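You operate a simulated robot arm through the tools that you are given. There is no shell and no other tool.

You are at the controls of a simulated robot arm. One attempt, no reset.

Task
Sand the pale door's rough patch, then seat and pin the steel hinge.
Fine: the orange sanding block goes back; press the hinge into its cup, then push the hinge pin home into the hinge barrel. Tip and ram nothing that leans or stands free. Pinch, break and dent nothing; leave nothing switched on. What is to be rubbed or washed off counts as gone when no trace of it is left.

The check looks at the end state, three seconds after you hand in, the way a careful person would. Anything else that was tipped, shoved, dropped, spilled or broken makes it a failure.

Robot
A 7-joint arm with a two-finger parallel gripper, fixed in place. Base frame: the origin is at the foot of the arm, x ahead of it, y to its left, z up; the work surface is at about z = 880. Units: mm, rad, N and s.
Its first joint turns from -2.601 to 2.601 rad. Payload 3.43 kg.
The TCP is the grasp point between the finger pads, 30 mm short of the fingertips. In the tool frame z runs along the fingers and y along their closing line. Largest opening 94 mm; finger width 28, thickness 10; the body of the gripper, 50 by 96 mm, starts 55 mm behind the TCP.
Orientation is that of the tool frame in the base frame, as [roll, pitch, yaw] about the fixed x, y, z axes, in that order (R = Rz(yaw) Ry(pitch) Rx(roll)). With the fingers straight down and closing along the base's y, the tool's x points along the base's -x, its y along +y and its z along -z.

Tools
- The arm moves only by the tool play_rows. Its argument "series" is a list of rows, each a list of 7 numbers: the turn, a rotation vector about the base's x, y, z in rad, then the shift along the base's x, y, z in mm, then the closure in counts, from 0 (fully open) to 255 (shut). In form: [[ax, ay, az, x, y, z, grip], ...]. A call has 1 to 20 rows; each row shifts and turns the commanded pose from where the row before left it. Each row takes 0.2 s and may step no farther than 50 mm and 0.15 rad from the row before; otherwise, or with a gripper value out of range, the whole call is refused. Where a pose cannot be reached the arm comes as near as it can. A force on the tool above 40 N (or 10 N above the force at the start of the call, whichever is more), or a blocked arm, ends the call early, and 0.2 s more pass. The fingers move at their own pace (about 45 mm/s each) and stop on an object; they squeeze with about 37 N. The grip force told is the motor's: it shows also when the fingers shut on nothing. Time passes only in rows, and 0.2 s behind the last, so rows that do not move let the fingers close. It gives the time, the measured TCP pose, the force on the tool (base axes), the opening and the grip force at its end, in the units of the frame above (readings bear some noise), with the torque about the TCP (base axes, N m) and any sound that the robot's microphone picked up.
- Cameras (640 x 400 px; columns grow to the right, rows downward): "scene" is fixed at [219.7, -651.2, 1653.5]; the picture's right is [-0.88, -0.48, 0.00], its down [-0.45, 0.81, -0.37] and it looks along [0.18, -0.33, -0.93] (base axes); focal length 348 px, centre (320, 200). "wrist" rides on the gripper at [76, 14, -103] in the tool frame; the picture's right is [-0.18, 0.98, 0.00], its down [-0.75, -0.14, -0.64] and it looks along [-0.63, -0.12, 0.77] (tool axes); focal length 243 px, centre (320, 200). There is no depth. A picture from a camera that has moved, and an enlarged one, comes with that camera's place and axes in the base frame and with its lens.
- camera(camera): a new picture of that camera. It takes no simulated time.
- close_up(camera, box): a new picture of the part [left, top, right, bottom] of that camera's present view, enlarged. It takes no simulated time.
- close_job(): hands the job in; it is judged then, once.

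Places have to be worked out from the pictures, the camera data and where the tool is seen. Open the gripper and draw the arm clear of the work before you hand the job in, unless the task says otherwise.

The tools are called after ">>>" as a command line: name --pt "numbers of a row" for each row, then --argument value for the rest, lists and objects as JSON in quotes. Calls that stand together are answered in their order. play_rows: Moves the arm, as the interface text tells. Its arguments: {"type":"object","properties":{"series":{"type":"array"}},"required":["series"]} The other tools are called the same way: camera (camera) takes a picture; close_up (camera, box) takes an enlarged picture of a part of a camera's view; close_job () hands the job in.

At the start:

```text
t: 0.0
tcp_pos: [294.8, -942.4, 1234.5]
tool_rot: [-3.141, -0.002, -3.141]
ft_force: [0.7, 0.7, -0.6]
wrist_torque: [0.01, 0.02, -0.03]
grip_width: 93.9
gripper_force: 0.0
```

scene: 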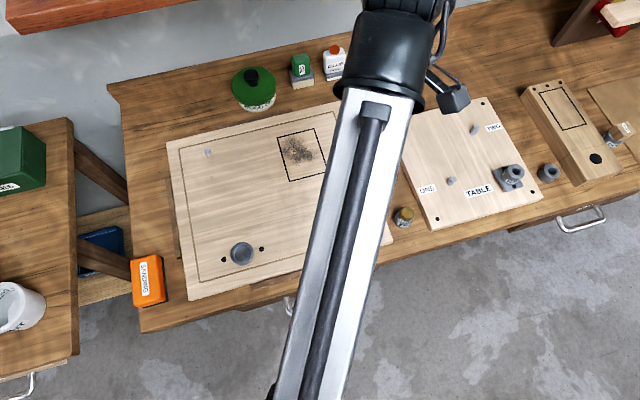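
wrist: 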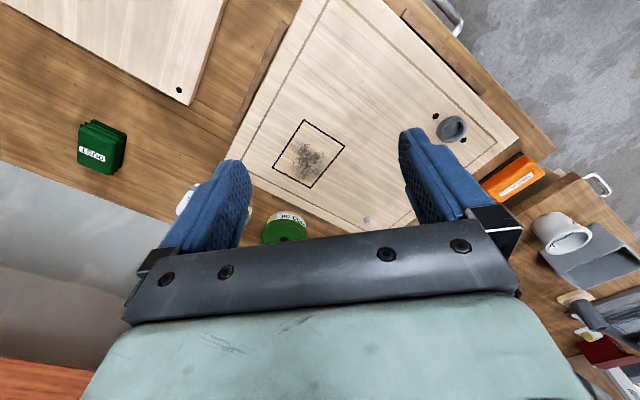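

The arm covers part of the scene view. I see a pale door with a rough patch, a cup, an orange block, and a board with hinges on it. I'll take enlarged pictures first to identify everything.

>>> close_up --camera "scene" --box '[380, 80, 640, 240]'

>>> close_up --camera "scene" --box '[120, 60, 400, 235]'

>>> close_up --camera "scene" --box '[0, 180, 320, 380]'

>>> close_up --camera "wrist" --box '[220, 0, 640, 262]'

```text
2.46 times, centred on (510, 160) of scene
camera zoom: at [219.7, -651.2, 1653.5], right [-0.88, -0.48, 0.0], down [-0.45, 0.81, -0.37], along [0.18, -0.33, -0.93], focal length 858 px, centre (-148, 298)
```

zoom: 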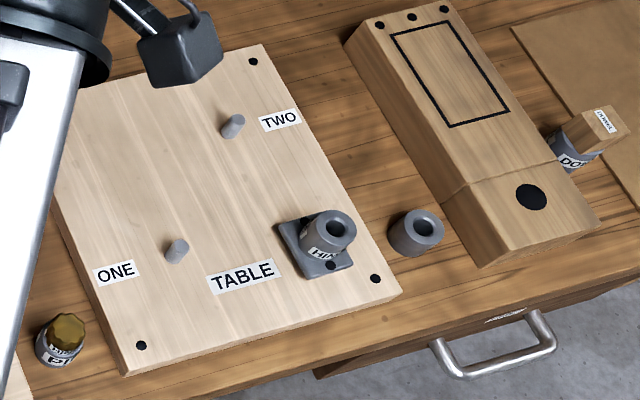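

```text
2.29 times, centred on (260, 148) of scene
camera zoom: at [219.7, -651.2, 1653.5], right [-0.88, -0.48, 0.0], down [-0.45, 0.81, -0.37], along [0.18, -0.33, -0.93], focal length 796 px, centre (457, 320)
```

zoom: 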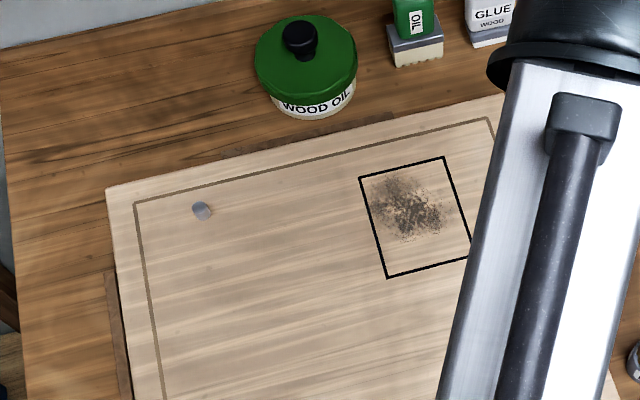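

```text
2.00 times, centred on (160, 280) of scene
camera zoom: at [219.7, -651.2, 1653.5], right [-0.88, -0.48, 0.0], down [-0.45, 0.81, -0.37], along [0.18, -0.33, -0.93], focal length 697 px, centre (640, 40)
```

zoom: 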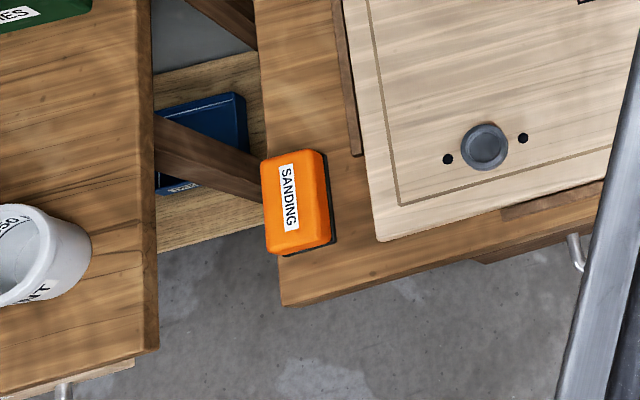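

```text
1.52 times, centred on (430, 131) of wrist
camera zoom: at [218.7, -929.5, 1338.2], right [0.18, 0.98, 0.0], down [0.75, -0.14, 0.64], along [0.63, -0.12, -0.77], focal length 370 px, centre (152, 305)
```

zoom: 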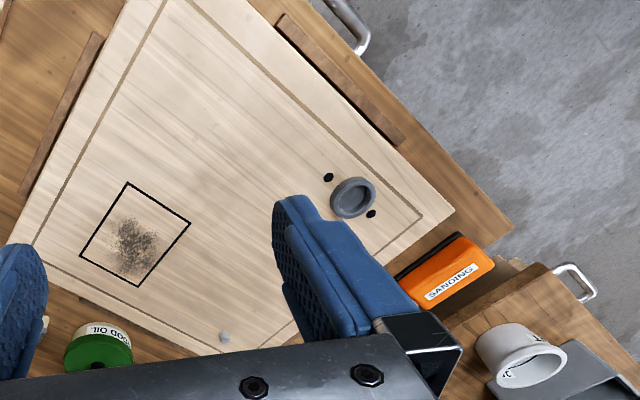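

The scene view puts the door's cup near (455, -727), the rough patch near (471, -1003) and the block near (593, -581). A part that looks like the hinge is on the far board. I'll swing the wrist camera toward that board, staying high, so I can read the labels.

>>> play_rows --pt "0 0 -0.14 -20 9 5 0" --pt "0 0 -0.14 -20 9 5 0" --pt "0 0 -0.14 -20 9 5 0" --pt "0 0 -0.14 -20 9 5 0" --pt "0 0 -0.14 -20 9 5 0" --pt "0 0 -0.14 -20 9 5 0" --pt "0 0 -0.14 -20 9 5 0" --pt "0 0 -0.14 -20 9 5 0" --pt "0 0 -0.14 -20 9 5 0" --pt "0 0 -0.14 -20 9 5 0"

```text
t: 1.4
tcp_pos: [180.6, -904.1, 1241.9]
tool_rot: [-3.13, 0.019, 2.331]
ft_force: [-0.9, -1.8, -0.5]
wrist_torque: [0.11, -0.18, 0.11]
grip_width: 93.9
gripper_force: 0.0
out of reach, approached as far as the arm can: row 4, 5, 6, 7
stopped in row 7: the force on the tool passed its limit at 55 N (the readings are from after the stop); the commanded pose is now the measured one
```

The call stopped with a 55 N reading and an out-of-reach notice. I'll look at both cameras before I move again.

>>> camera --camera "scene"

>>> camera --camera "wrist"

```text
taken
```

scene: 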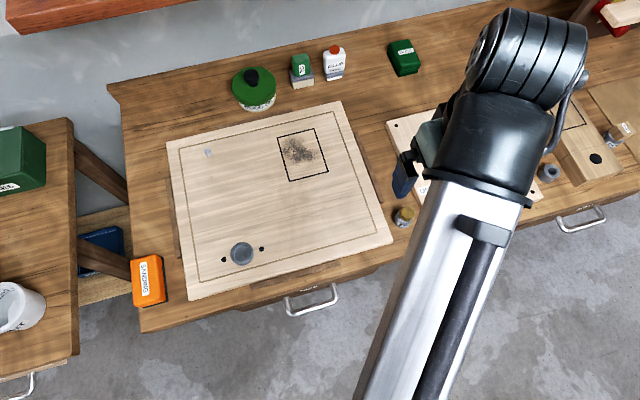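

```text
taken
camera wrist: at [137.5, -837.0, 1342.8], right [0.84, 0.54, -0.01], down [0.41, -0.63, 0.66], along [0.35, -0.56, -0.75], focal length 243 px, centre (320, 200)
```

wrist: 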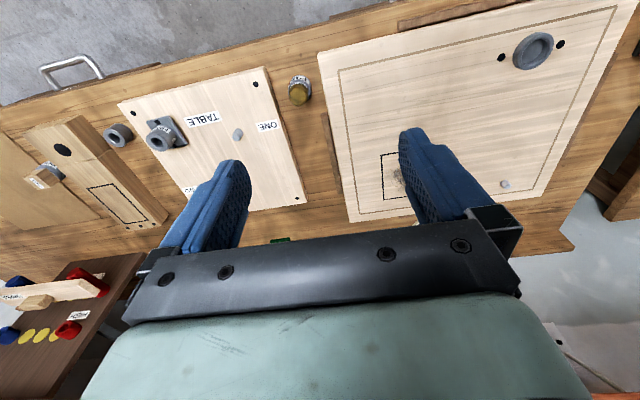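

>>> close_up --camera "wrist" --box '[80, 60, 330, 216]'

>>> close_up --camera "wrist" --box '[0, 230, 160, 360]'

>>> close_up --camera "scene" --box '[100, 60, 420, 310]'

>>> close_up --camera "scene" --box '[380, 190, 440, 240]'

```text
2.56 times, centred on (205, 138) of wrist
camera zoom: at [137.5, -837.0, 1342.8], right [0.84, 0.54, -0.01], down [0.41, -0.63, 0.66], along [0.35, -0.56, -0.75], focal length 621 px, centre (614, 359)
```

zoom: 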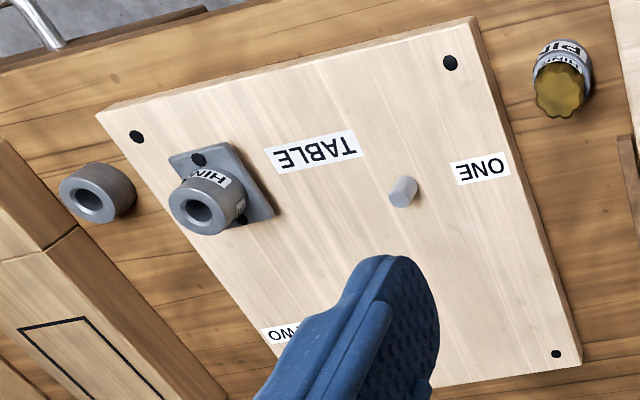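

```text
3.08 times, centred on (80, 295) of wrist
camera zoom: at [137.5, -837.0, 1342.8], right [0.84, 0.54, -0.01], down [0.41, -0.63, 0.66], along [0.35, -0.56, -0.75], focal length 746 px, centre (1058, -92)
```

zoom: 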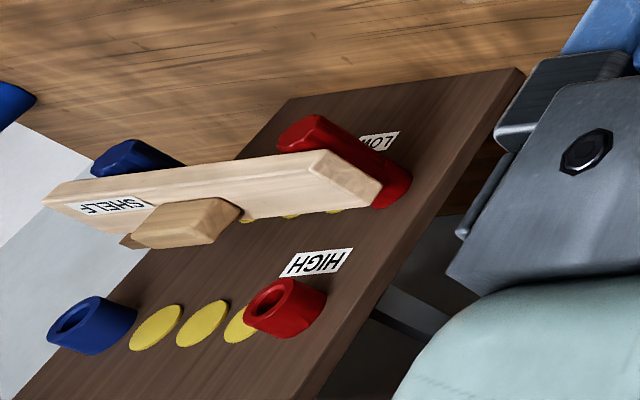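

```text
1.60 times, centred on (260, 185) of scene
camera zoom: at [219.7, -651.2, 1653.5], right [-0.88, -0.48, 0.0], down [-0.45, 0.81, -0.37], along [0.18, -0.33, -0.93], focal length 558 px, centre (416, 224)
```

zoom: 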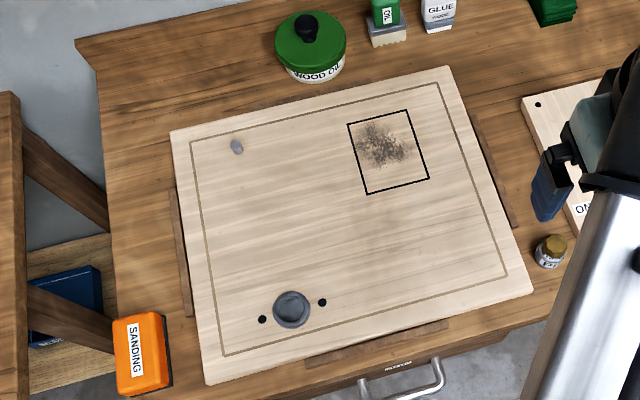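

```text
8.00 times, centred on (410, 215) of scene
camera zoom: at [219.7, -651.2, 1653.5], right [-0.88, -0.48, 0.0], down [-0.45, 0.81, -0.37], along [0.18, -0.33, -0.93], focal length 2788 px, centre (-400, 80)
```

zoom: 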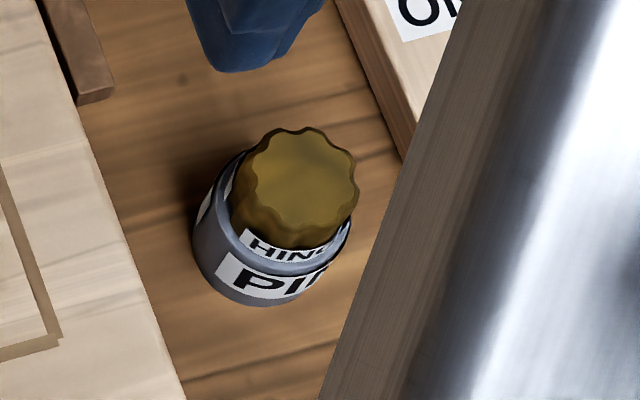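

The hinge, marked "HIN…", lies on the TABLE board near (0, -1173). The hinge pin with its gold knob stands in a "PIN" holder near (177, -976). Before planning, I'll pull inward a little to a more comfortable pose and see how freely the arm yaws.

>>> play_rows --pt "0 0 0 5 20 -10 0" --pt "0 0 0 5 20 -10 0" --pt "0 0 0 5 20 -10 0" --pt "0 0 0 5 20 -10 0" --pt "0 0 0 5 20 -10 0"

```text
t: 2.6
tcp_pos: [205.0, -802.8, 1192.6]
tool_rot: [-3.13, 0.018, 2.329]
ft_force: [-6.5, -11.4, -12.3]
wrist_torque: [0.42, -1.19, 0.85]
grip_width: 94.0
gripper_force: 0.0
```

There's a residual force on the tool, which could be motion or contact. I'll hold still for a moment and read it again.

>>> play_rows --pt "0 0 0 0 0 0 0" --pt "0 0 0 0 0 0 0"

>>> camera --camera "scene"

```text
t: 3.2
tcp_pos: [205.9, -802.6, 1192.6]
tool_rot: [-3.131, 0.018, 2.328]
ft_force: [0.9, -7.6, -14.7]
wrist_torque: [-0.25, -0.33, 0.16]
grip_width: 94.0
gripper_force: 0.1
```

```text
taken
```

scene: 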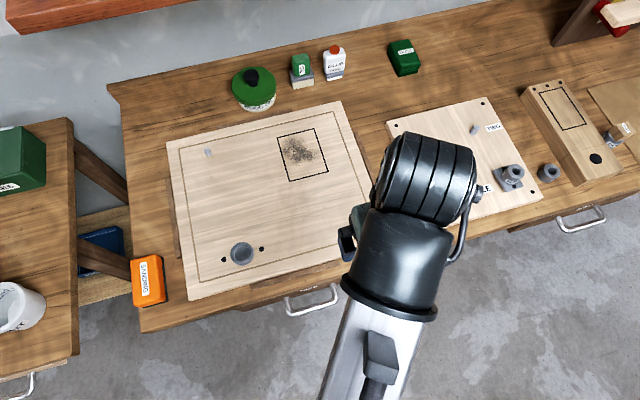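

>>> play_rows --pt "0 0 0 0 0 0 0" --pt "0 0 0 0 0 0 0" --pt "0 0 0 0 0 0 0" --pt "0 0 0 0 0 0 0" --pt "0 0 0 0 0 0 0"

>>> camera --camera "wrist"

>>> close_up --camera "scene" --box '[300, 110, 500, 300]'

```text
t: 4.4
tcp_pos: [205.7, -803.2, 1192.6]
tool_rot: [-3.13, 0.019, 2.33]
ft_force: [4.0, -5.7, -15.3]
wrist_torque: [-0.37, -0.16, -0.03]
grip_width: 94.1
gripper_force: 0.0
```

```text
taken
camera wrist: at [162.8, -736.9, 1294.0], right [0.84, 0.54, -0.01], down [0.41, -0.63, 0.66], along [0.35, -0.56, -0.75], focal length 243 px, centre (320, 200)
```

wrist: 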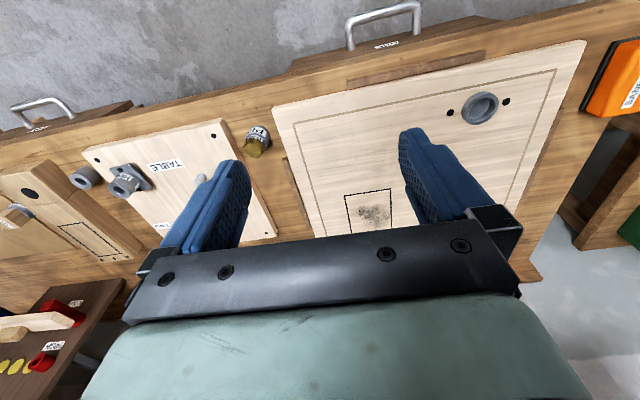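

```text
2.11 times, centred on (400, 205) of scene
camera zoom: at [219.7, -651.2, 1653.5], right [-0.88, -0.48, 0.0], down [-0.45, 0.81, -0.37], along [0.18, -0.33, -0.93], focal length 734 px, centre (152, 190)
```

zoom: 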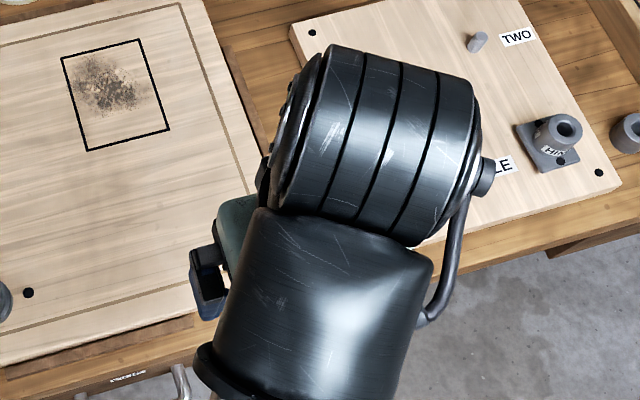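

A steady residual of about 15 N remains with nothing near the tool, so I suspect a joint limit. I'll yaw back the other way in free air and see whether it clears.

>>> play_rows --pt "0 0 0.1 0 0 0 0" --pt "0 0 0.1 0 0 0 0" --pt "0 0 0.1 0 0 0 0" --pt "0 0 0.1 0 0 0 0" --pt "0 0 0 0 0 0 0" --pt "0 0 0 0 0 0 0"

```text
t: 5.8
tcp_pos: [204.9, -803.7, 1192.3]
tool_rot: [-3.13, 0.019, 2.73]
ft_force: [0.4, 0.0, -0.9]
wrist_torque: [0.01, -0.01, 0.03]
grip_width: 93.9
gripper_force: 0.0
```

The force cleared, so a joint stop lies in that yaw direction and the free range is the other way, with the camera outboard. I'll turn +1.98 rad so the tool's x points outward and watch the force.

>>> play_rows --pt "0 0 0.141 0 0 0 0" --pt "0 0 0.141 0 0 0 0" --pt "0 0 0.141 0 0 0 0" --pt "0 0 0.141 0 0 0 0" --pt "0 0 0.141 0 0 0 0" --pt "0 0 0.141 0 0 0 0" --pt "0 0 0.141 0 0 0 0" --pt "0 0 0.141 0 0 0 0" --pt "0 0 0.141 0 0 0 0" --pt "0 0 0.141 0 0 0 0" --pt "0 0 0.141 0 0 0 0" --pt "0 0 0.141 0 0 0 0" --pt "0 0 0.141 0 0 0 0" --pt "0 0 0.141 0 0 0 0" --pt "0 0 0 0 0 0 0"

>>> camera --camera "wrist"

>>> camera --camera "scene"

```text
t: 9.0
tcp_pos: [206.1, -807.5, 1183.0]
tool_rot: [-3.126, 0.009, -1.578]
ft_force: [-0.2, 0.0, -0.4]
wrist_torque: [0.0, 0.0, -0.01]
grip_width: 93.8
gripper_force: 0.0
out of reach, approached as far as the arm can: row 11, 13
```

```text
taken
camera wrist: at [190.0, -885.4, 1283.8], right [-0.98, 0.19, -0.01], down [0.14, 0.75, 0.65], along [0.13, 0.64, -0.76], focal length 243 px, centre (320, 200)
```

wrist: 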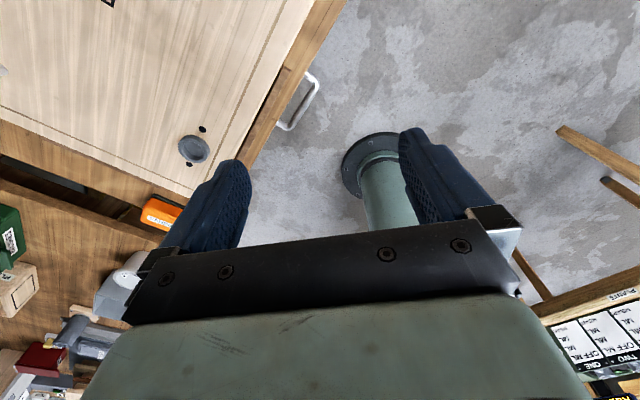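

```text
taken
```

scene: 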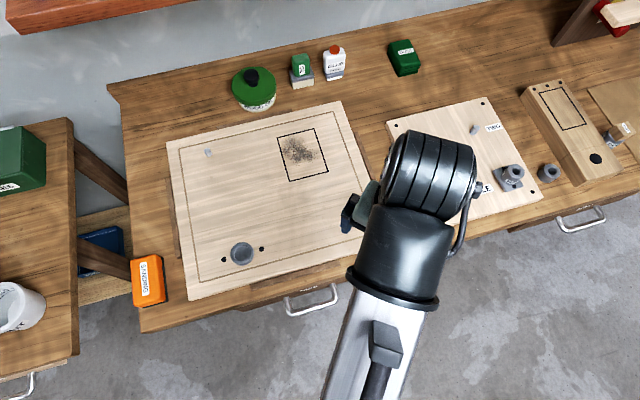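

The camera is now outboard, looking back at the pedestal, and the forces are clean. Next I'll test how far the arm gets with the tool tilted outward, staying above all objects, in the direction of the hinge.

>>> play_rows --pt "-0.1 0 0 -15 -15 -8 0" --pt "-0.1 0 0 -15 -15 -8 0" --pt "-0.1 0 0 -15 -15 -8 0" --pt "-0.1 0 0 -15 -15 -8 0" --pt "-0.1 0 0 -15 -15 -8 0" --pt "-0.1 0 0 -15 -15 -8 0" --pt "-0.1 0 0 -15 -15 -8 0" --pt "-0.1 0 0 -15 -15 -8 0" --pt "0 0 0 0 0 0 0"

>>> camera --camera "scene"

>>> camera --camera "wrist"

```text
t: 11.0
tcp_pos: [131.0, -923.8, 1117.4]
tool_rot: [-3.116, -0.783, -1.604]
ft_force: [-0.2, 0.8, 0.2]
wrist_torque: [-0.01, 0.03, 0.02]
grip_width: 94.0
gripper_force: 0.0
out of reach, approached as far as the arm can: row 4, 5, 6, 7, 8
```

```text
taken
```

scene: 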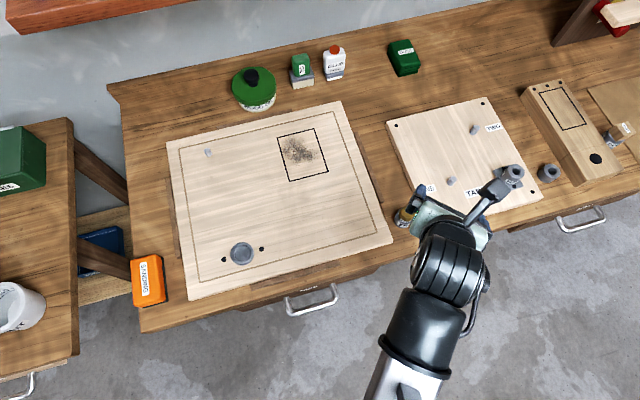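

```text
taken
camera wrist: at [114.8, -906.0, 1243.2], right [-0.98, 0.15, -0.15], down [0.16, 0.98, -0.07], along [0.13, -0.1, -0.99], focal length 243 px, centre (320, 200)
```

wrist: 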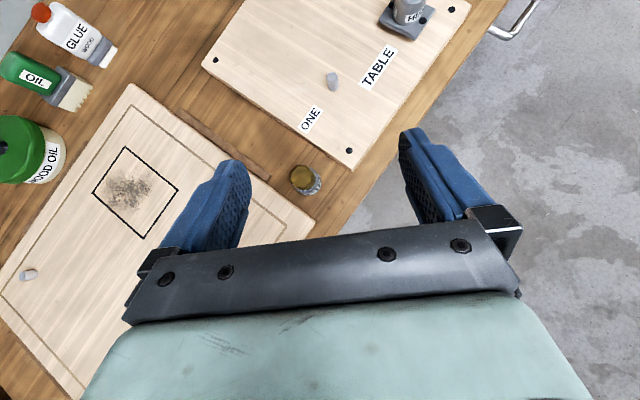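

The tilt reached about 0.78 rad and the force is clean, but x stopped at 131 where I commanded 86. I'll hold and read again to see whether that's lag or a real limit.

>>> play_rows --pt "0 0 0 0 0 0 0" --pt "0 0 0 0 0 0 0"

```text
t: 11.6
tcp_pos: [131.6, -923.5, 1116.4]
tool_rot: [-3.117, -0.784, -1.601]
ft_force: [-0.2, -0.3, 0.2]
wrist_torque: [0.0, -0.02, 0.01]
grip_width: 94.2
gripper_force: 0.2
```

>>> play_rows --pt "0 0 0 0 -20 0 0" --pt "0 0 0 0 -20 0 0" --pt "0 0 0 0 -20 0 0" --pt "0 0 0 0 0 0 0"

```text
t: 12.6
tcp_pos: [142.5, -982.8, 1117.3]
tool_rot: [-3.117, -0.782, -1.598]
ft_force: [-0.4, -1.0, -0.1]
wrist_torque: [0.01, -0.03, 0.02]
grip_width: 94.2
gripper_force: 0.0
out of reach, approached as far as the arm can: row 1, 3
```

It moved outward but the azimuth stayed at about -81.8°. To see whether the base joint is at its limit, I'll command a rigid turn about the base axis of -0.1 rad.

>>> play_rows --pt "0 0 -0.0333 -32.8 -4.2 0 0" --pt "0 0 -0.0333 -33.0 -3.1 0 0" --pt "0 0 -0.0333 -33.0 -2.0 0 0" --pt "0 0 0 0 0 0 0"

>>> camera --camera "scene"

```text
t: 13.6
tcp_pos: [43.8, -990.1, 1116.3]
tool_rot: [-3.117, -0.782, -1.697]
ft_force: [0.9, -0.6, -0.2]
wrist_torque: [0.0, 0.02, 0.02]
grip_width: 94.2
gripper_force: 0.0
```

```text
taken
```

scene: 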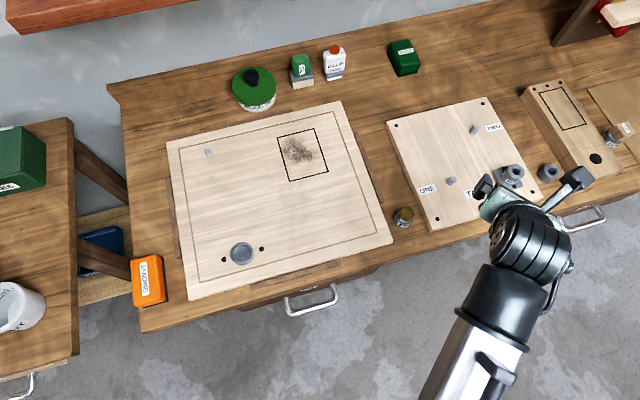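

A rigid base turn works, so the limit belongs to a wrist joint and depends on yaw relative to azimuth. I'll test how much further the yaw goes here in the positive direction.

>>> play_rows --pt "0 0 0.07 0 0 0 0" --pt "0 0 0.07 0 0 0 0" --pt "0 0 0.07 0 0 0 0" --pt "0 0 0 0 0 0 0" --pt "0 0 0 0 0 0 0"

```text
t: 14.8
tcp_pos: [44.5, -991.6, 1115.6]
tool_rot: [-3.117, -0.783, -1.698]
ft_force: [0.3, 0.1, -0.3]
wrist_torque: [-0.03, -0.01, 0.01]
grip_width: 94.2
gripper_force: 0.0
out of reach, approached as far as the arm can: row 1, 2, 3
```

Positive yaw is capped at about -0.17 rad relative to the azimuth, which still suits a tangential grip with outward tilt. Now I'll test the radial reach toward the hinge at a safe height.

>>> play_rows --pt "0 0 -0.045 -44.5 -1 0 0" --pt "0 0 0 0 -25 -5 0" --pt "0 0 0 0 -25 -5 0" --pt "0 0 0 0 -25 -5 0" --pt "0 0 0 0 -25 -5 0" --pt "0 0 0 0 -25 -5 0" --pt "0 0 0 0 -25 -5 0" --pt "0 0 0 0 0 0 0"

>>> camera --camera "scene"

>>> camera --camera "wrist"

```text
t: 16.6
tcp_pos: [-1.5, -1141.0, 1086.5]
tool_rot: [-3.119, -0.782, -1.741]
ft_force: [0.7, 0.0, -0.2]
wrist_torque: [0.0, 0.02, 0.01]
grip_width: 93.8
gripper_force: 0.1
```

```text
taken
```

scene: 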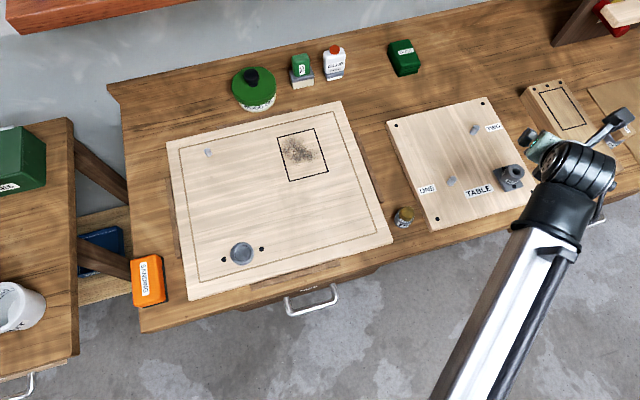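

```text
taken
camera wrist: at [-15.2, -1122.8, 1213.2], right [-0.95, 0.28, -0.15], down [0.29, 0.95, -0.07], along [0.12, -0.11, -0.99], focal length 243 px, centre (320, 200)
```

wrist: 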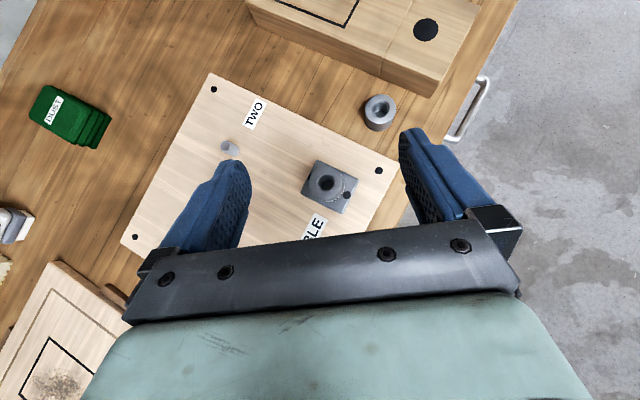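

With the tilt, the arm reaches well past 1140 mm. The hinge is straight below the camera now, so I'll look at it closely.

>>> close_up --camera "wrist" --box '[270, 130, 400, 230]'

>>> close_up --camera "scene" --box '[470, 140, 570, 210]'

>>> close_up --camera "scene" --box '[205, 225, 285, 280]'

>>> close_up --camera "scene" --box '[260, 115, 350, 195]'

>>> close_up --camera "scene" --box '[110, 230, 200, 320]'

```text
4.00 times, centred on (335, 180) of wrist
camera zoom: at [-15.2, -1122.8, 1213.2], right [-0.95, 0.28, -0.15], down [0.29, 0.95, -0.07], along [0.12, -0.11, -0.99], focal length 970 px, centre (260, 280)
```

zoom: 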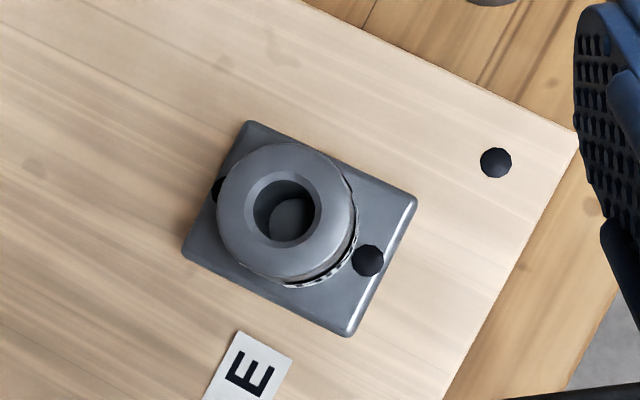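

```text
5.71 times, centred on (520, 175) of scene
camera zoom: at [219.7, -651.2, 1653.5], right [-0.88, -0.48, 0.0], down [-0.45, 0.81, -0.37], along [0.18, -0.33, -0.93], focal length 1991 px, centre (-823, 343)
```

zoom: 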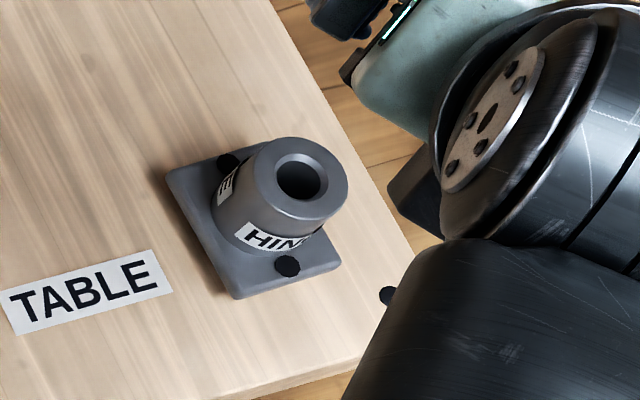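

```text
7.27 times, centred on (245, 252) of scene
camera zoom: at [219.7, -651.2, 1653.5], right [-0.88, -0.48, 0.0], down [-0.45, 0.81, -0.37], along [0.18, -0.33, -0.93], focal length 2534 px, centre (866, -182)
```

zoom: 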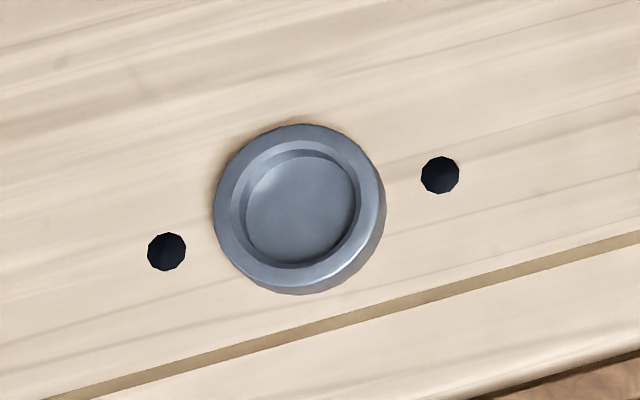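

```text
5.00 times, centred on (305, 155) of scene
camera zoom: at [219.7, -651.2, 1653.5], right [-0.88, -0.48, 0.0], down [-0.45, 0.81, -0.37], along [0.18, -0.33, -0.93], focal length 1742 px, centre (395, 425)
```

zoom: 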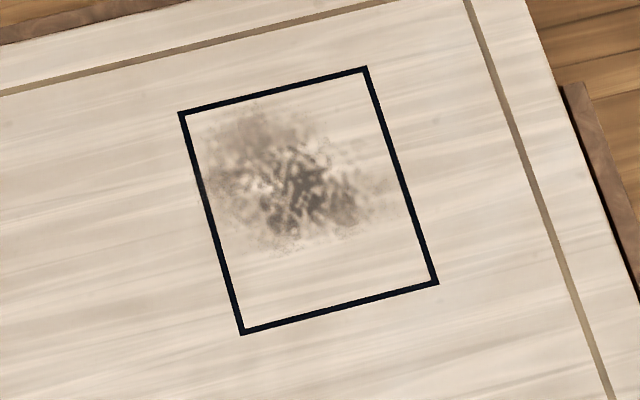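

```text
4.44 times, centred on (155, 275) of scene
camera zoom: at [219.7, -651.2, 1653.5], right [-0.88, -0.48, 0.0], down [-0.45, 0.81, -0.37], along [0.18, -0.33, -0.93], focal length 1549 px, centre (1053, -133)
```

zoom: 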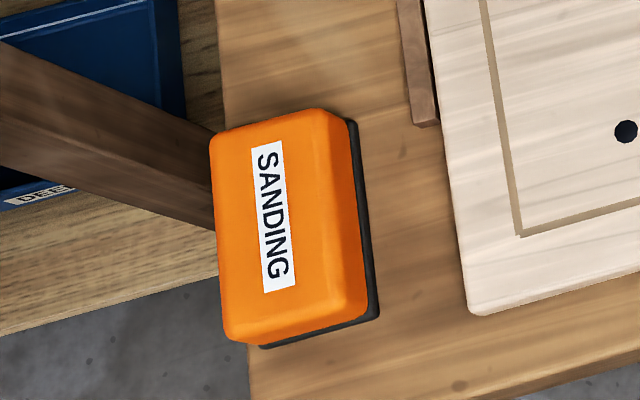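

The hinge plate measures about 58×49 mm with a barrel about 38 mm across, and the raised cup on the door is about 51 mm. Sanding comes first, and the block lies with its long axis nearly radial at about (588, -582). I'll pull in, then turn rigidly about the base toward the block.

>>> play_rows --pt "0 0 0 0 40 0 0" --pt "0 0 0 0 40 0 0" --pt "0 0 0 0 40 0 0" --pt "0 0 0 0 40 0 0" --pt "0 0 0 0 40 0 0" --pt "0 0 0 0 0 0 0"

>>> play_rows --pt "0 0 0.04 37.6 0.75 0 0" --pt "0 0 0.04 37.6 2.3 0 0" --pt "0 0 0.04 37.4 3.8 0 0" --pt "0 0 0.04 37.3 5.2 0 0" --pt "0 0 0.04 37.0 6.7 0 0" --pt "0 0 0.04 36.7 8.2 0 0" --pt "0 0 0.04 36.4 9.7 0 0" --pt "0 0 0.04 36.0 11.1 0 0" --pt "0 0 0.04 35.5 12.5 0 0" --pt "0 0 0.04 35.0 13.9 0 0" --pt "0 0 0.04 34.4 15.3 0 0" --pt "0 0 0.04 33.7 16.7 0 0" --pt "0 0 0.04 33.0 18.0 0 0" --pt "0 0 0.04 32.3 19.3 0 0" --pt "0 0 0.04 31.5 20.6 0 0" --pt "0 0 0.04 30.6 21.9 0 0" --pt "0 0 0.04 29.7 23.1 0 0" --pt "0 0 0.04 28.8 24.2 0 0" --pt "0 0 0.04 27.8 25.4 0 0" --pt "0 0 0.04 26.7 26.4 0 0"

>>> camera --camera "scene"

>>> camera --camera "wrist"

```text
t: 18.0
tcp_pos: [-0.7, -940.7, 1085.6]
tool_rot: [-3.117, -0.781, -1.742]
ft_force: [-0.5, 0.4, 0.4]
wrist_torque: [-0.01, -0.02, 0.01]
grip_width: 93.8
gripper_force: 0.0
```

```text
t: 22.2
tcp_pos: [673.5, -657.7, 1089.8]
tool_rot: [-3.119, -0.782, -0.944]
ft_force: [-0.8, 0.4, -0.1]
wrist_torque: [0.01, 0.01, -0.01]
grip_width: 93.7
gripper_force: 0.1
```

```text
taken
```

scene: 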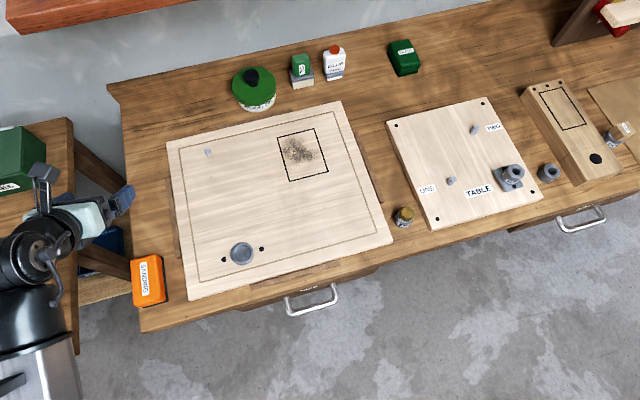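

```text
taken
camera wrist: at [649.2, -654.6, 1215.9], right [-0.86, -0.49, -0.15], down [-0.48, 0.87, -0.07], along [0.16, 0.01, -0.99], focal length 243 px, centre (320, 200)
```

wrist: 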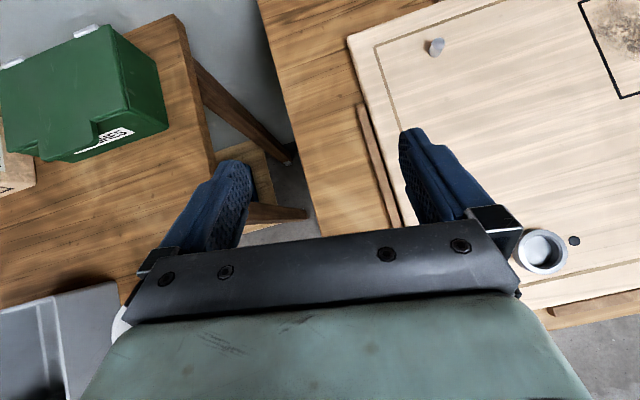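

The scene view is clear now. Before picking the block, I'll test the reach over the rough patch at this tilt, without touching anything. I'll turn to azimuth -65°, extend to a radius of about 1130, then descend to z of about 965.

>>> play_rows --pt "0 0 -0.04 -26.8 -26.4 0 0" --pt "0 0 -0.04 -27.9 -25.3 0 0" --pt "0 0 -0.04 -28.9 -24.2 0 0" --pt "0 0 -0.04 -29.8 -23.0 0 0" --pt "0 0 -0.04 -30.7 -21.8 0 0" --pt "0 0 -0.04 -31.6 -20.5 0 0" --pt "0 0 -0.04 -32.3 -19.3 0 0" --pt "0 0 -0.04 -33.1 -18.0 0 0" --pt "0 0 -0.04 -33.8 -16.6 0 0" --pt "0 0 0 13.3 -28.5 0 0" --pt "0 0 0 13.3 -28.5 0 0" --pt "0 0 0 13.3 -28.5 0 0" --pt "0 0 0 13.3 -28.5 0 0" --pt "0 0 0 13.3 -28.5 0 0" --pt "0 0 0 13.3 -28.5 0 0" --pt "0 0 0 0 0 -30 0" --pt "0 0 0 0 0 -30 0" --pt "0 0 0 0 0 -30 0" --pt "0 0 0 0 0 -30 0" --pt "0 0 0 0 0 0 0"

>>> camera --camera "wrist"

>>> camera --camera "scene"

```text
t: 26.4
tcp_pos: [478.8, -1023.5, 965.3]
tool_rot: [-3.118, -0.782, -1.301]
ft_force: [-0.2, 0.4, 0.2]
wrist_torque: [0.01, -0.01, 0.03]
grip_width: 94.2
gripper_force: 0.1
```

```text
taken
camera wrist: at [458.3, -1011.5, 1091.7], right [-0.98, -0.15, -0.15], down [-0.14, 0.99, -0.07], along [0.16, -0.05, -0.99], focal length 243 px, centre (320, 200)
```

wrist: 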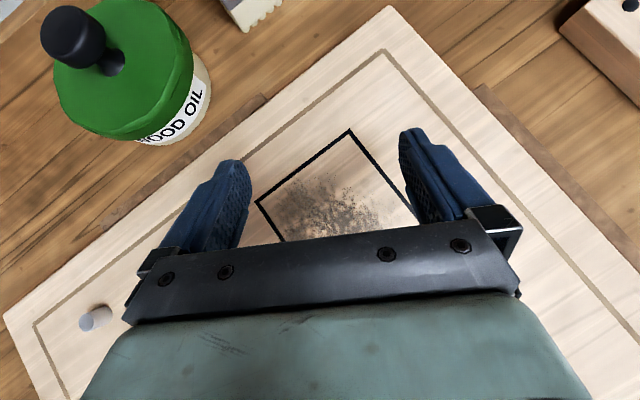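

```text
taken
```

scene: 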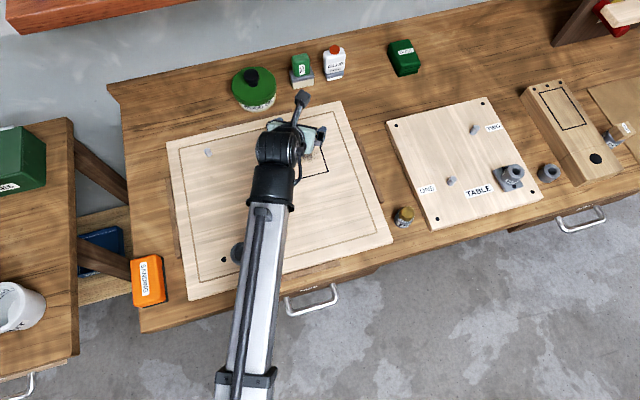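

The patch is within reach: I got to radius 1130 at z 965 without trouble. The box corners come out near (537,-1012), (472,-1080), (384,-991) and (452,-924), and the dirt fills the outer two thirds. Now I'll go back, lift, retract and turn toward the block.

>>> play_rows --pt "0 0 0 0 0 40 0" --pt "0 0 0 0 0 40 0" --pt "0 0 0 0 0 40 0" --pt "0 0 0 -13.3 28.5 0 0" --pt "0 0 0 -13.3 28.5 0 0" --pt "0 0 0 -13.3 28.5 0 0" --pt "0 0 0 -13.3 28.5 0 0" --pt "0 0 0 -13.3 28.5 0 0" --pt "0 0 0 -13.3 28.5 0 0" --pt "0 0 0.04 33.8 16.6 0 0" --pt "0 0 0.04 33.1 18.0 0 0" --pt "0 0 0.04 32.3 19.3 0 0" --pt "0 0 0.04 31.6 20.5 0 0" --pt "0 0 0.04 30.7 21.8 0 0" --pt "0 0 0.04 29.8 23.0 0 0" --pt "0 0 0.04 28.9 24.2 0 0" --pt "0 0 0.04 27.9 25.3 0 0" --pt "0 0 0.04 26.8 26.4 0 0" --pt "0 0 0 0 0 0 0"

>>> play_rows --pt "0 0 0 -25 22 -10 0" --pt "0 0 0 -25 22 -10 0" --pt "0 0 0 -25 22 -10 0" --pt "0 0 0.05 0 0 0 0" --pt "0 0 0.05 0 0 0 0" --pt "0 0 0.05 0 0 0 0" --pt "0 0 0.05 0 0 0 0" --pt "0 0 0 0 0 0 0"

>>> camera --camera "wrist"

>>> camera --camera "scene"

```text
t: 30.4
tcp_pos: [675.1, -653.5, 1086.2]
tool_rot: [-3.118, -0.783, -0.944]
ft_force: [0.0, -0.1, -0.2]
wrist_torque: [0.02, 0.0, 0.03]
grip_width: 94.0
gripper_force: 0.1
```

```text
t: 32.2
tcp_pos: [599.7, -588.5, 1056.8]
tool_rot: [-3.118, -0.782, -0.943]
ft_force: [-1.1, 0.0, 0.1]
wrist_torque: [-0.01, 0.01, 0.04]
grip_width: 94.1
gripper_force: 0.1
out of reach, approached as far as the arm can: row 5, 7
```

```text
taken
camera wrist: at [575.8, -585.5, 1182.7], right [-0.86, -0.49, -0.15], down [-0.48, 0.87, -0.07], along [0.16, 0.01, -0.99], focal length 243 px, centre (320, 200)
```

wrist: 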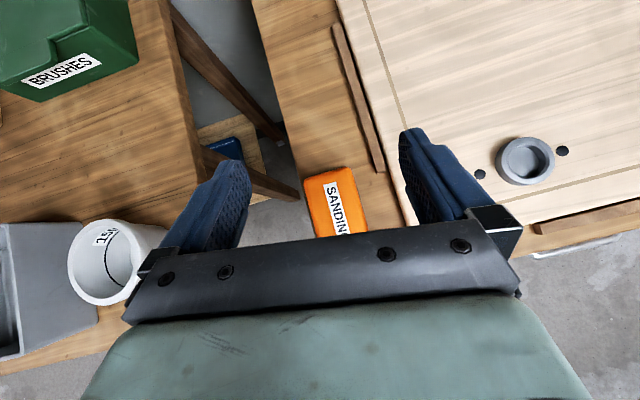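

```text
taken
```

scene: 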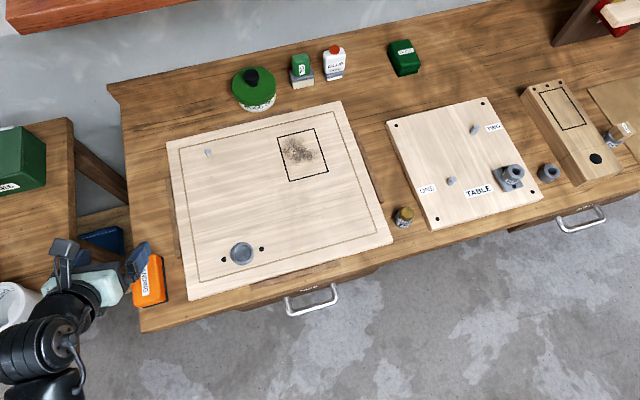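

Yaw is capped at -0.943, 0.19 rad off the block's axis, so the block will turn slightly into the pads as the jaws close. Triangulation puts the block top at about z 917 and its centre near (588, -580). I'll narrow the jaws a bit and descend to just above it, then check.

>>> play_rows --pt "0 0 0 -6 5.5 -20 38" --pt "0 0 0 -6 5.5 -20 38" --pt "0 0 0 -6 5.5 -20 38" --pt "0 0 0 0 0 -20 38" --pt "0 0 0 0 0 -15 38" --pt "0 0 0 0 0 0 38"

>>> camera --camera "wrist"

>>> close_up --camera "scene" --box '[50, 210, 210, 310]'

```text
t: 33.6
tcp_pos: [582.8, -574.2, 961.9]
tool_rot: [-3.118, -0.782, -0.943]
ft_force: [0.7, 0.4, -0.2]
wrist_torque: [0.0, 0.01, 0.0]
grip_width: 79.9
gripper_force: 0.0
```

```text
taken
camera wrist: at [557.4, -570.4, 1088.5], right [-0.86, -0.49, -0.15], down [-0.48, 0.87, -0.07], along [0.16, 0.01, -0.99], focal length 243 px, centre (320, 200)
```

wrist: 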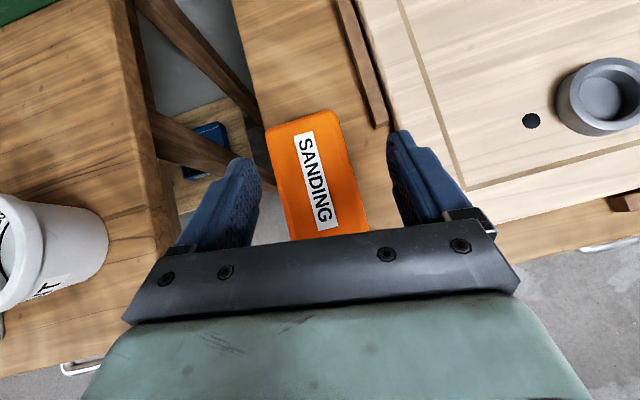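

```text
4.00 times, centred on (130, 260) of scene
camera zoom: at [219.7, -651.2, 1653.5], right [-0.88, -0.48, 0.0], down [-0.45, 0.81, -0.37], along [0.18, -0.33, -0.93], focal length 1394 px, centre (1080, -40)
```

zoom: 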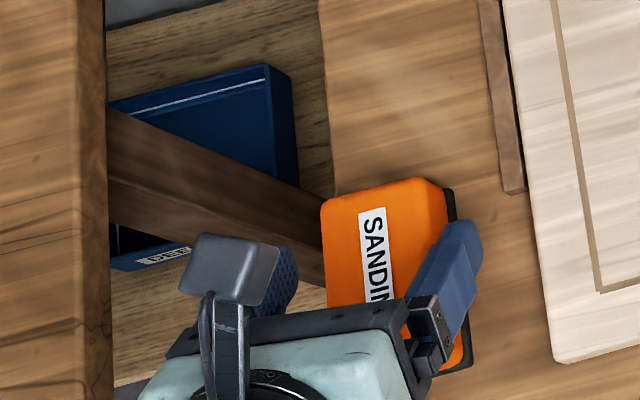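

The jaws straddle the block with a yaw mismatch of about 0.14 rad and a 4 mm sideways offset. I'll correct that, go down to z of about 917 with the fingertips about 6 mm above the bench, and close gently.

>>> play_rows --pt "0 0 0 3.5 2.5 -15 38" --pt "0 0 0 0 0 -15 38" --pt "0 0 0 0 0 -10 38" --pt "0 0 0 0 0 -5 38" --pt "0 0 0 0 0 0 38"

>>> camera --camera "wrist"

>>> close_up --camera "scene" --box '[50, 210, 210, 310]'

```text
t: 34.8
tcp_pos: [586.2, -571.3, 916.7]
tool_rot: [-3.118, -0.78, -0.94]
ft_force: [0.2, -0.1, 0.3]
wrist_torque: [-0.04, -0.03, 0.03]
grip_width: 80.0
gripper_force: 0.1
```

```text
taken
camera wrist: at [561.7, -567.9, 1043.8], right [-0.86, -0.49, -0.15], down [-0.48, 0.87, -0.07], along [0.16, 0.01, -0.99], focal length 243 px, centre (320, 200)
```

wrist: 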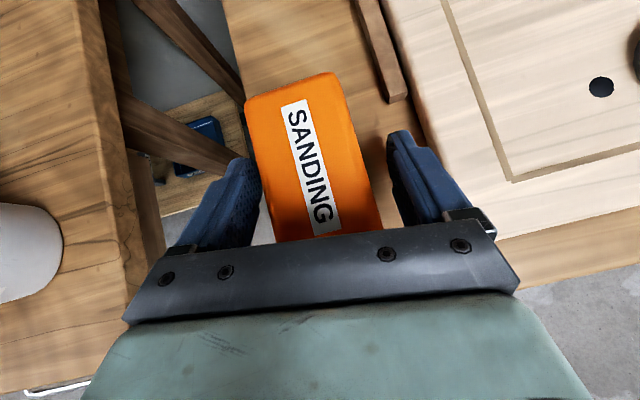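

```text
4.00 times, centred on (130, 260) of scene
camera zoom: at [219.7, -651.2, 1653.5], right [-0.88, -0.48, 0.0], down [-0.45, 0.81, -0.37], along [0.18, -0.33, -0.93], focal length 1394 px, centre (1080, -40)
```

zoom: 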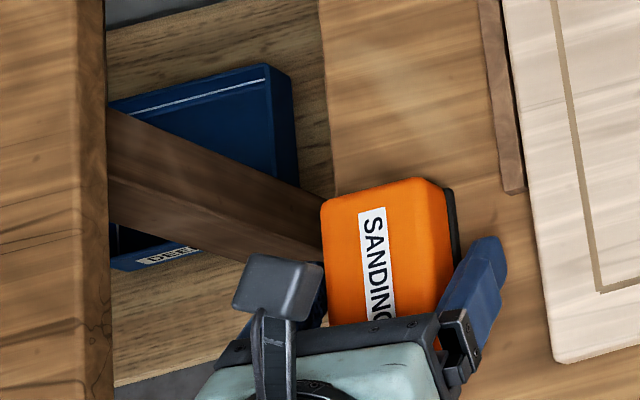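

The block sits about 5 mm left of the jaw centre. I'll shift to centre it, then close.

>>> play_rows --pt "0 0 0 1.1 6.9 0 38" --pt "0 0 0 0 0 0 60" --pt "0 0 0 0 0 0 90" --pt "0 0 0 0 0 0 255" --pt "0 0 0 0 0 0 255" --pt "0 0 0 0 0 0 255" --pt "0 0 0 0 0 0 255"

>>> camera --camera "wrist"

>>> close_up --camera "scene" --box '[50, 210, 210, 310]'

```text
t: 36.4
tcp_pos: [587.3, -564.2, 918.0]
tool_rot: [-3.117, -0.782, -0.943]
ft_force: [0.0, 1.4, 3.0]
wrist_torque: [-0.02, -0.15, 0.21]
grip_width: 62.4
gripper_force: 36.9
```

```text
taken
camera wrist: at [562.3, -561.6, 1043.7], right [-0.86, -0.49, -0.15], down [-0.48, 0.87, -0.07], along [0.16, 0.01, -0.99], focal length 243 px, centre (320, 200)
```

wrist: 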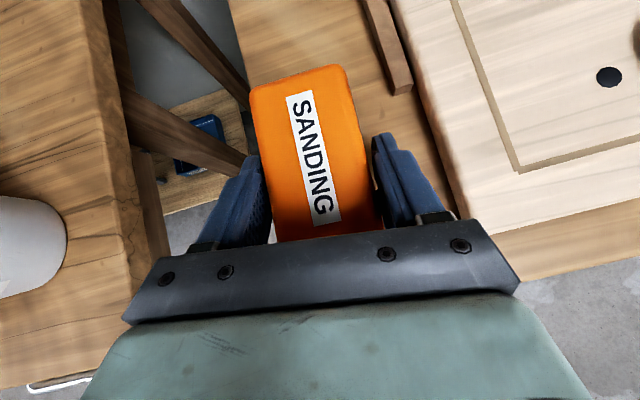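

```text
4.00 times, centred on (130, 260) of scene
camera zoom: at [219.7, -651.2, 1653.5], right [-0.88, -0.48, 0.0], down [-0.45, 0.81, -0.37], along [0.18, -0.33, -0.93], focal length 1394 px, centre (1080, -40)
```

zoom: 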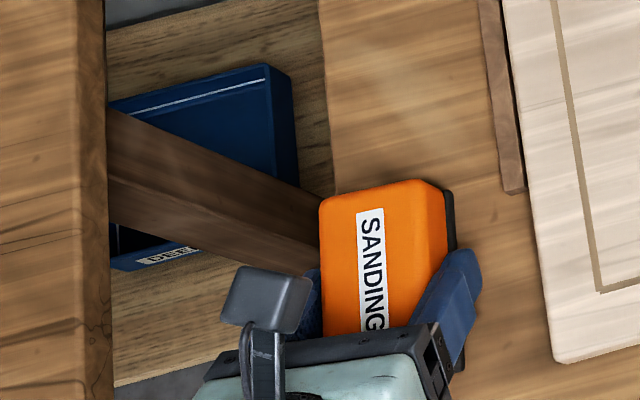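

The block is gripped at 62.4 mm with 36.9 N. I'll lift it straight up and check that it comes along cleanly.

>>> play_rows --pt "0 0 0 0 0 10 255" --pt "0 0 0 0 0 20 255" --pt "0 0 0 0 0 30 255" --pt "0 0 0 0 0 30 255" --pt "0 0 0 0 0 32 255" --pt "0 0 0 0 0 0 255"

>>> camera --camera "wrist"

>>> close_up --camera "scene" --box '[50, 210, 210, 310]'

```text
t: 37.8
tcp_pos: [585.8, -564.4, 1038.4]
tool_rot: [-3.118, -0.782, -0.943]
ft_force: [-0.5, 0.3, -1.1]
wrist_torque: [-0.03, 0.01, 0.02]
grip_width: 60.6
gripper_force: 37.2
```

```text
taken
camera wrist: at [560.9, -561.5, 1164.6], right [-0.86, -0.49, -0.15], down [-0.48, 0.87, -0.07], along [0.16, 0.01, -0.99], focal length 243 px, centre (320, 200)
```

wrist: 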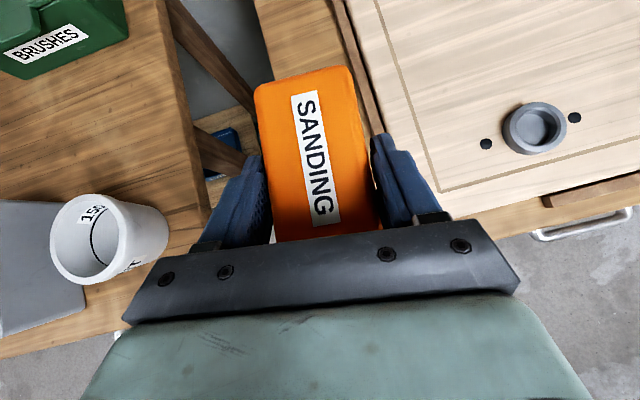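

```text
4.00 times, centred on (130, 260) of scene
camera zoom: at [219.7, -651.2, 1653.5], right [-0.88, -0.48, 0.0], down [-0.45, 0.81, -0.37], along [0.18, -0.33, -0.93], focal length 1394 px, centre (1080, -40)
```

zoom: 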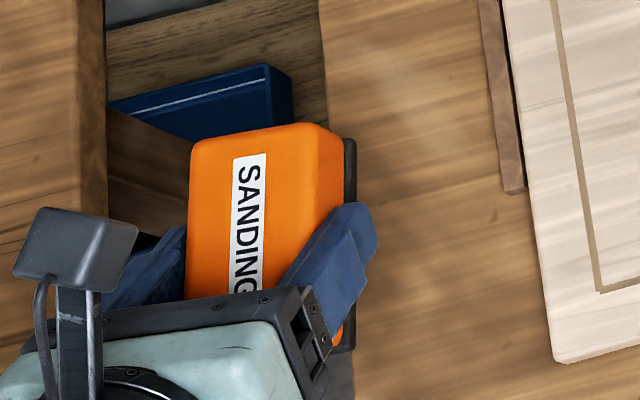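

The block is held and level, weighing only about 1 N. Next I'll turn rigidly about the base to the patch azimuth and extend over it at the same height.

>>> play_rows --pt "0 0 -0.04067 -23.4 -23.4 0 255" --pt "0 0 -0.04067 -24.3 -22.4 0 255" --pt "0 0 -0.04067 -25.2 -21.4 0 255" --pt "0 0 -0.04067 -26.1 -20.4 0 255" --pt "0 0 -0.04067 -26.9 -19.3 0 255" --pt "0 0 -0.04067 -27.7 -18.2 0 255" --pt "0 0 -0.04067 -28.4 -17.0 0 255" --pt "0 0 -0.04067 -29.0 -15.9 0 255" --pt "0 0 -0.04067 -29.7 -14.7 0 255" --pt "0 0 0 15.8 -33.6 0 255" --pt "0 0 0 15.8 -33.6 0 255" --pt "0 0 0 15.8 -33.6 0 255" --pt "0 0 0 15.8 -33.6 0 255" --pt "0 0 0 15.8 -33.6 0 255" --pt "0 0 0 15.8 -33.6 0 255" --pt "0 0 0 15.8 -33.6 0 255" --pt "0 0 0 15.8 -33.6 0 255" --pt "0 0 0 0 0 0 255"

>>> camera --camera "wrist"

>>> camera --camera "scene"

```text
t: 41.6
tcp_pos: [471.9, -1008.1, 1040.2]
tool_rot: [-3.118, -0.782, -1.308]
ft_force: [0.0, 0.3, -0.6]
wrist_torque: [0.02, 0.0, 0.01]
grip_width: 59.7
gripper_force: 36.6
```

```text
taken
camera wrist: at [451.5, -995.9, 1166.6], right [-0.98, -0.14, -0.15], down [-0.14, 0.99, -0.07], along [0.16, -0.05, -0.99], focal length 243 px, centre (320, 200)
```

wrist: 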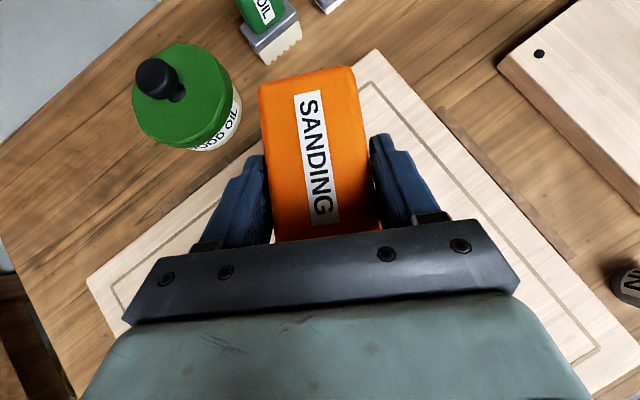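

```text
taken
```

scene: 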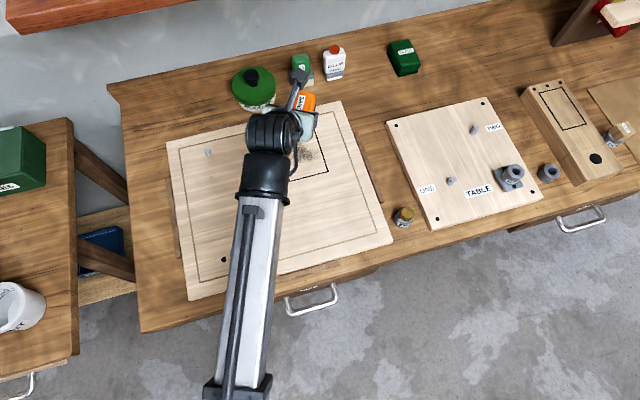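

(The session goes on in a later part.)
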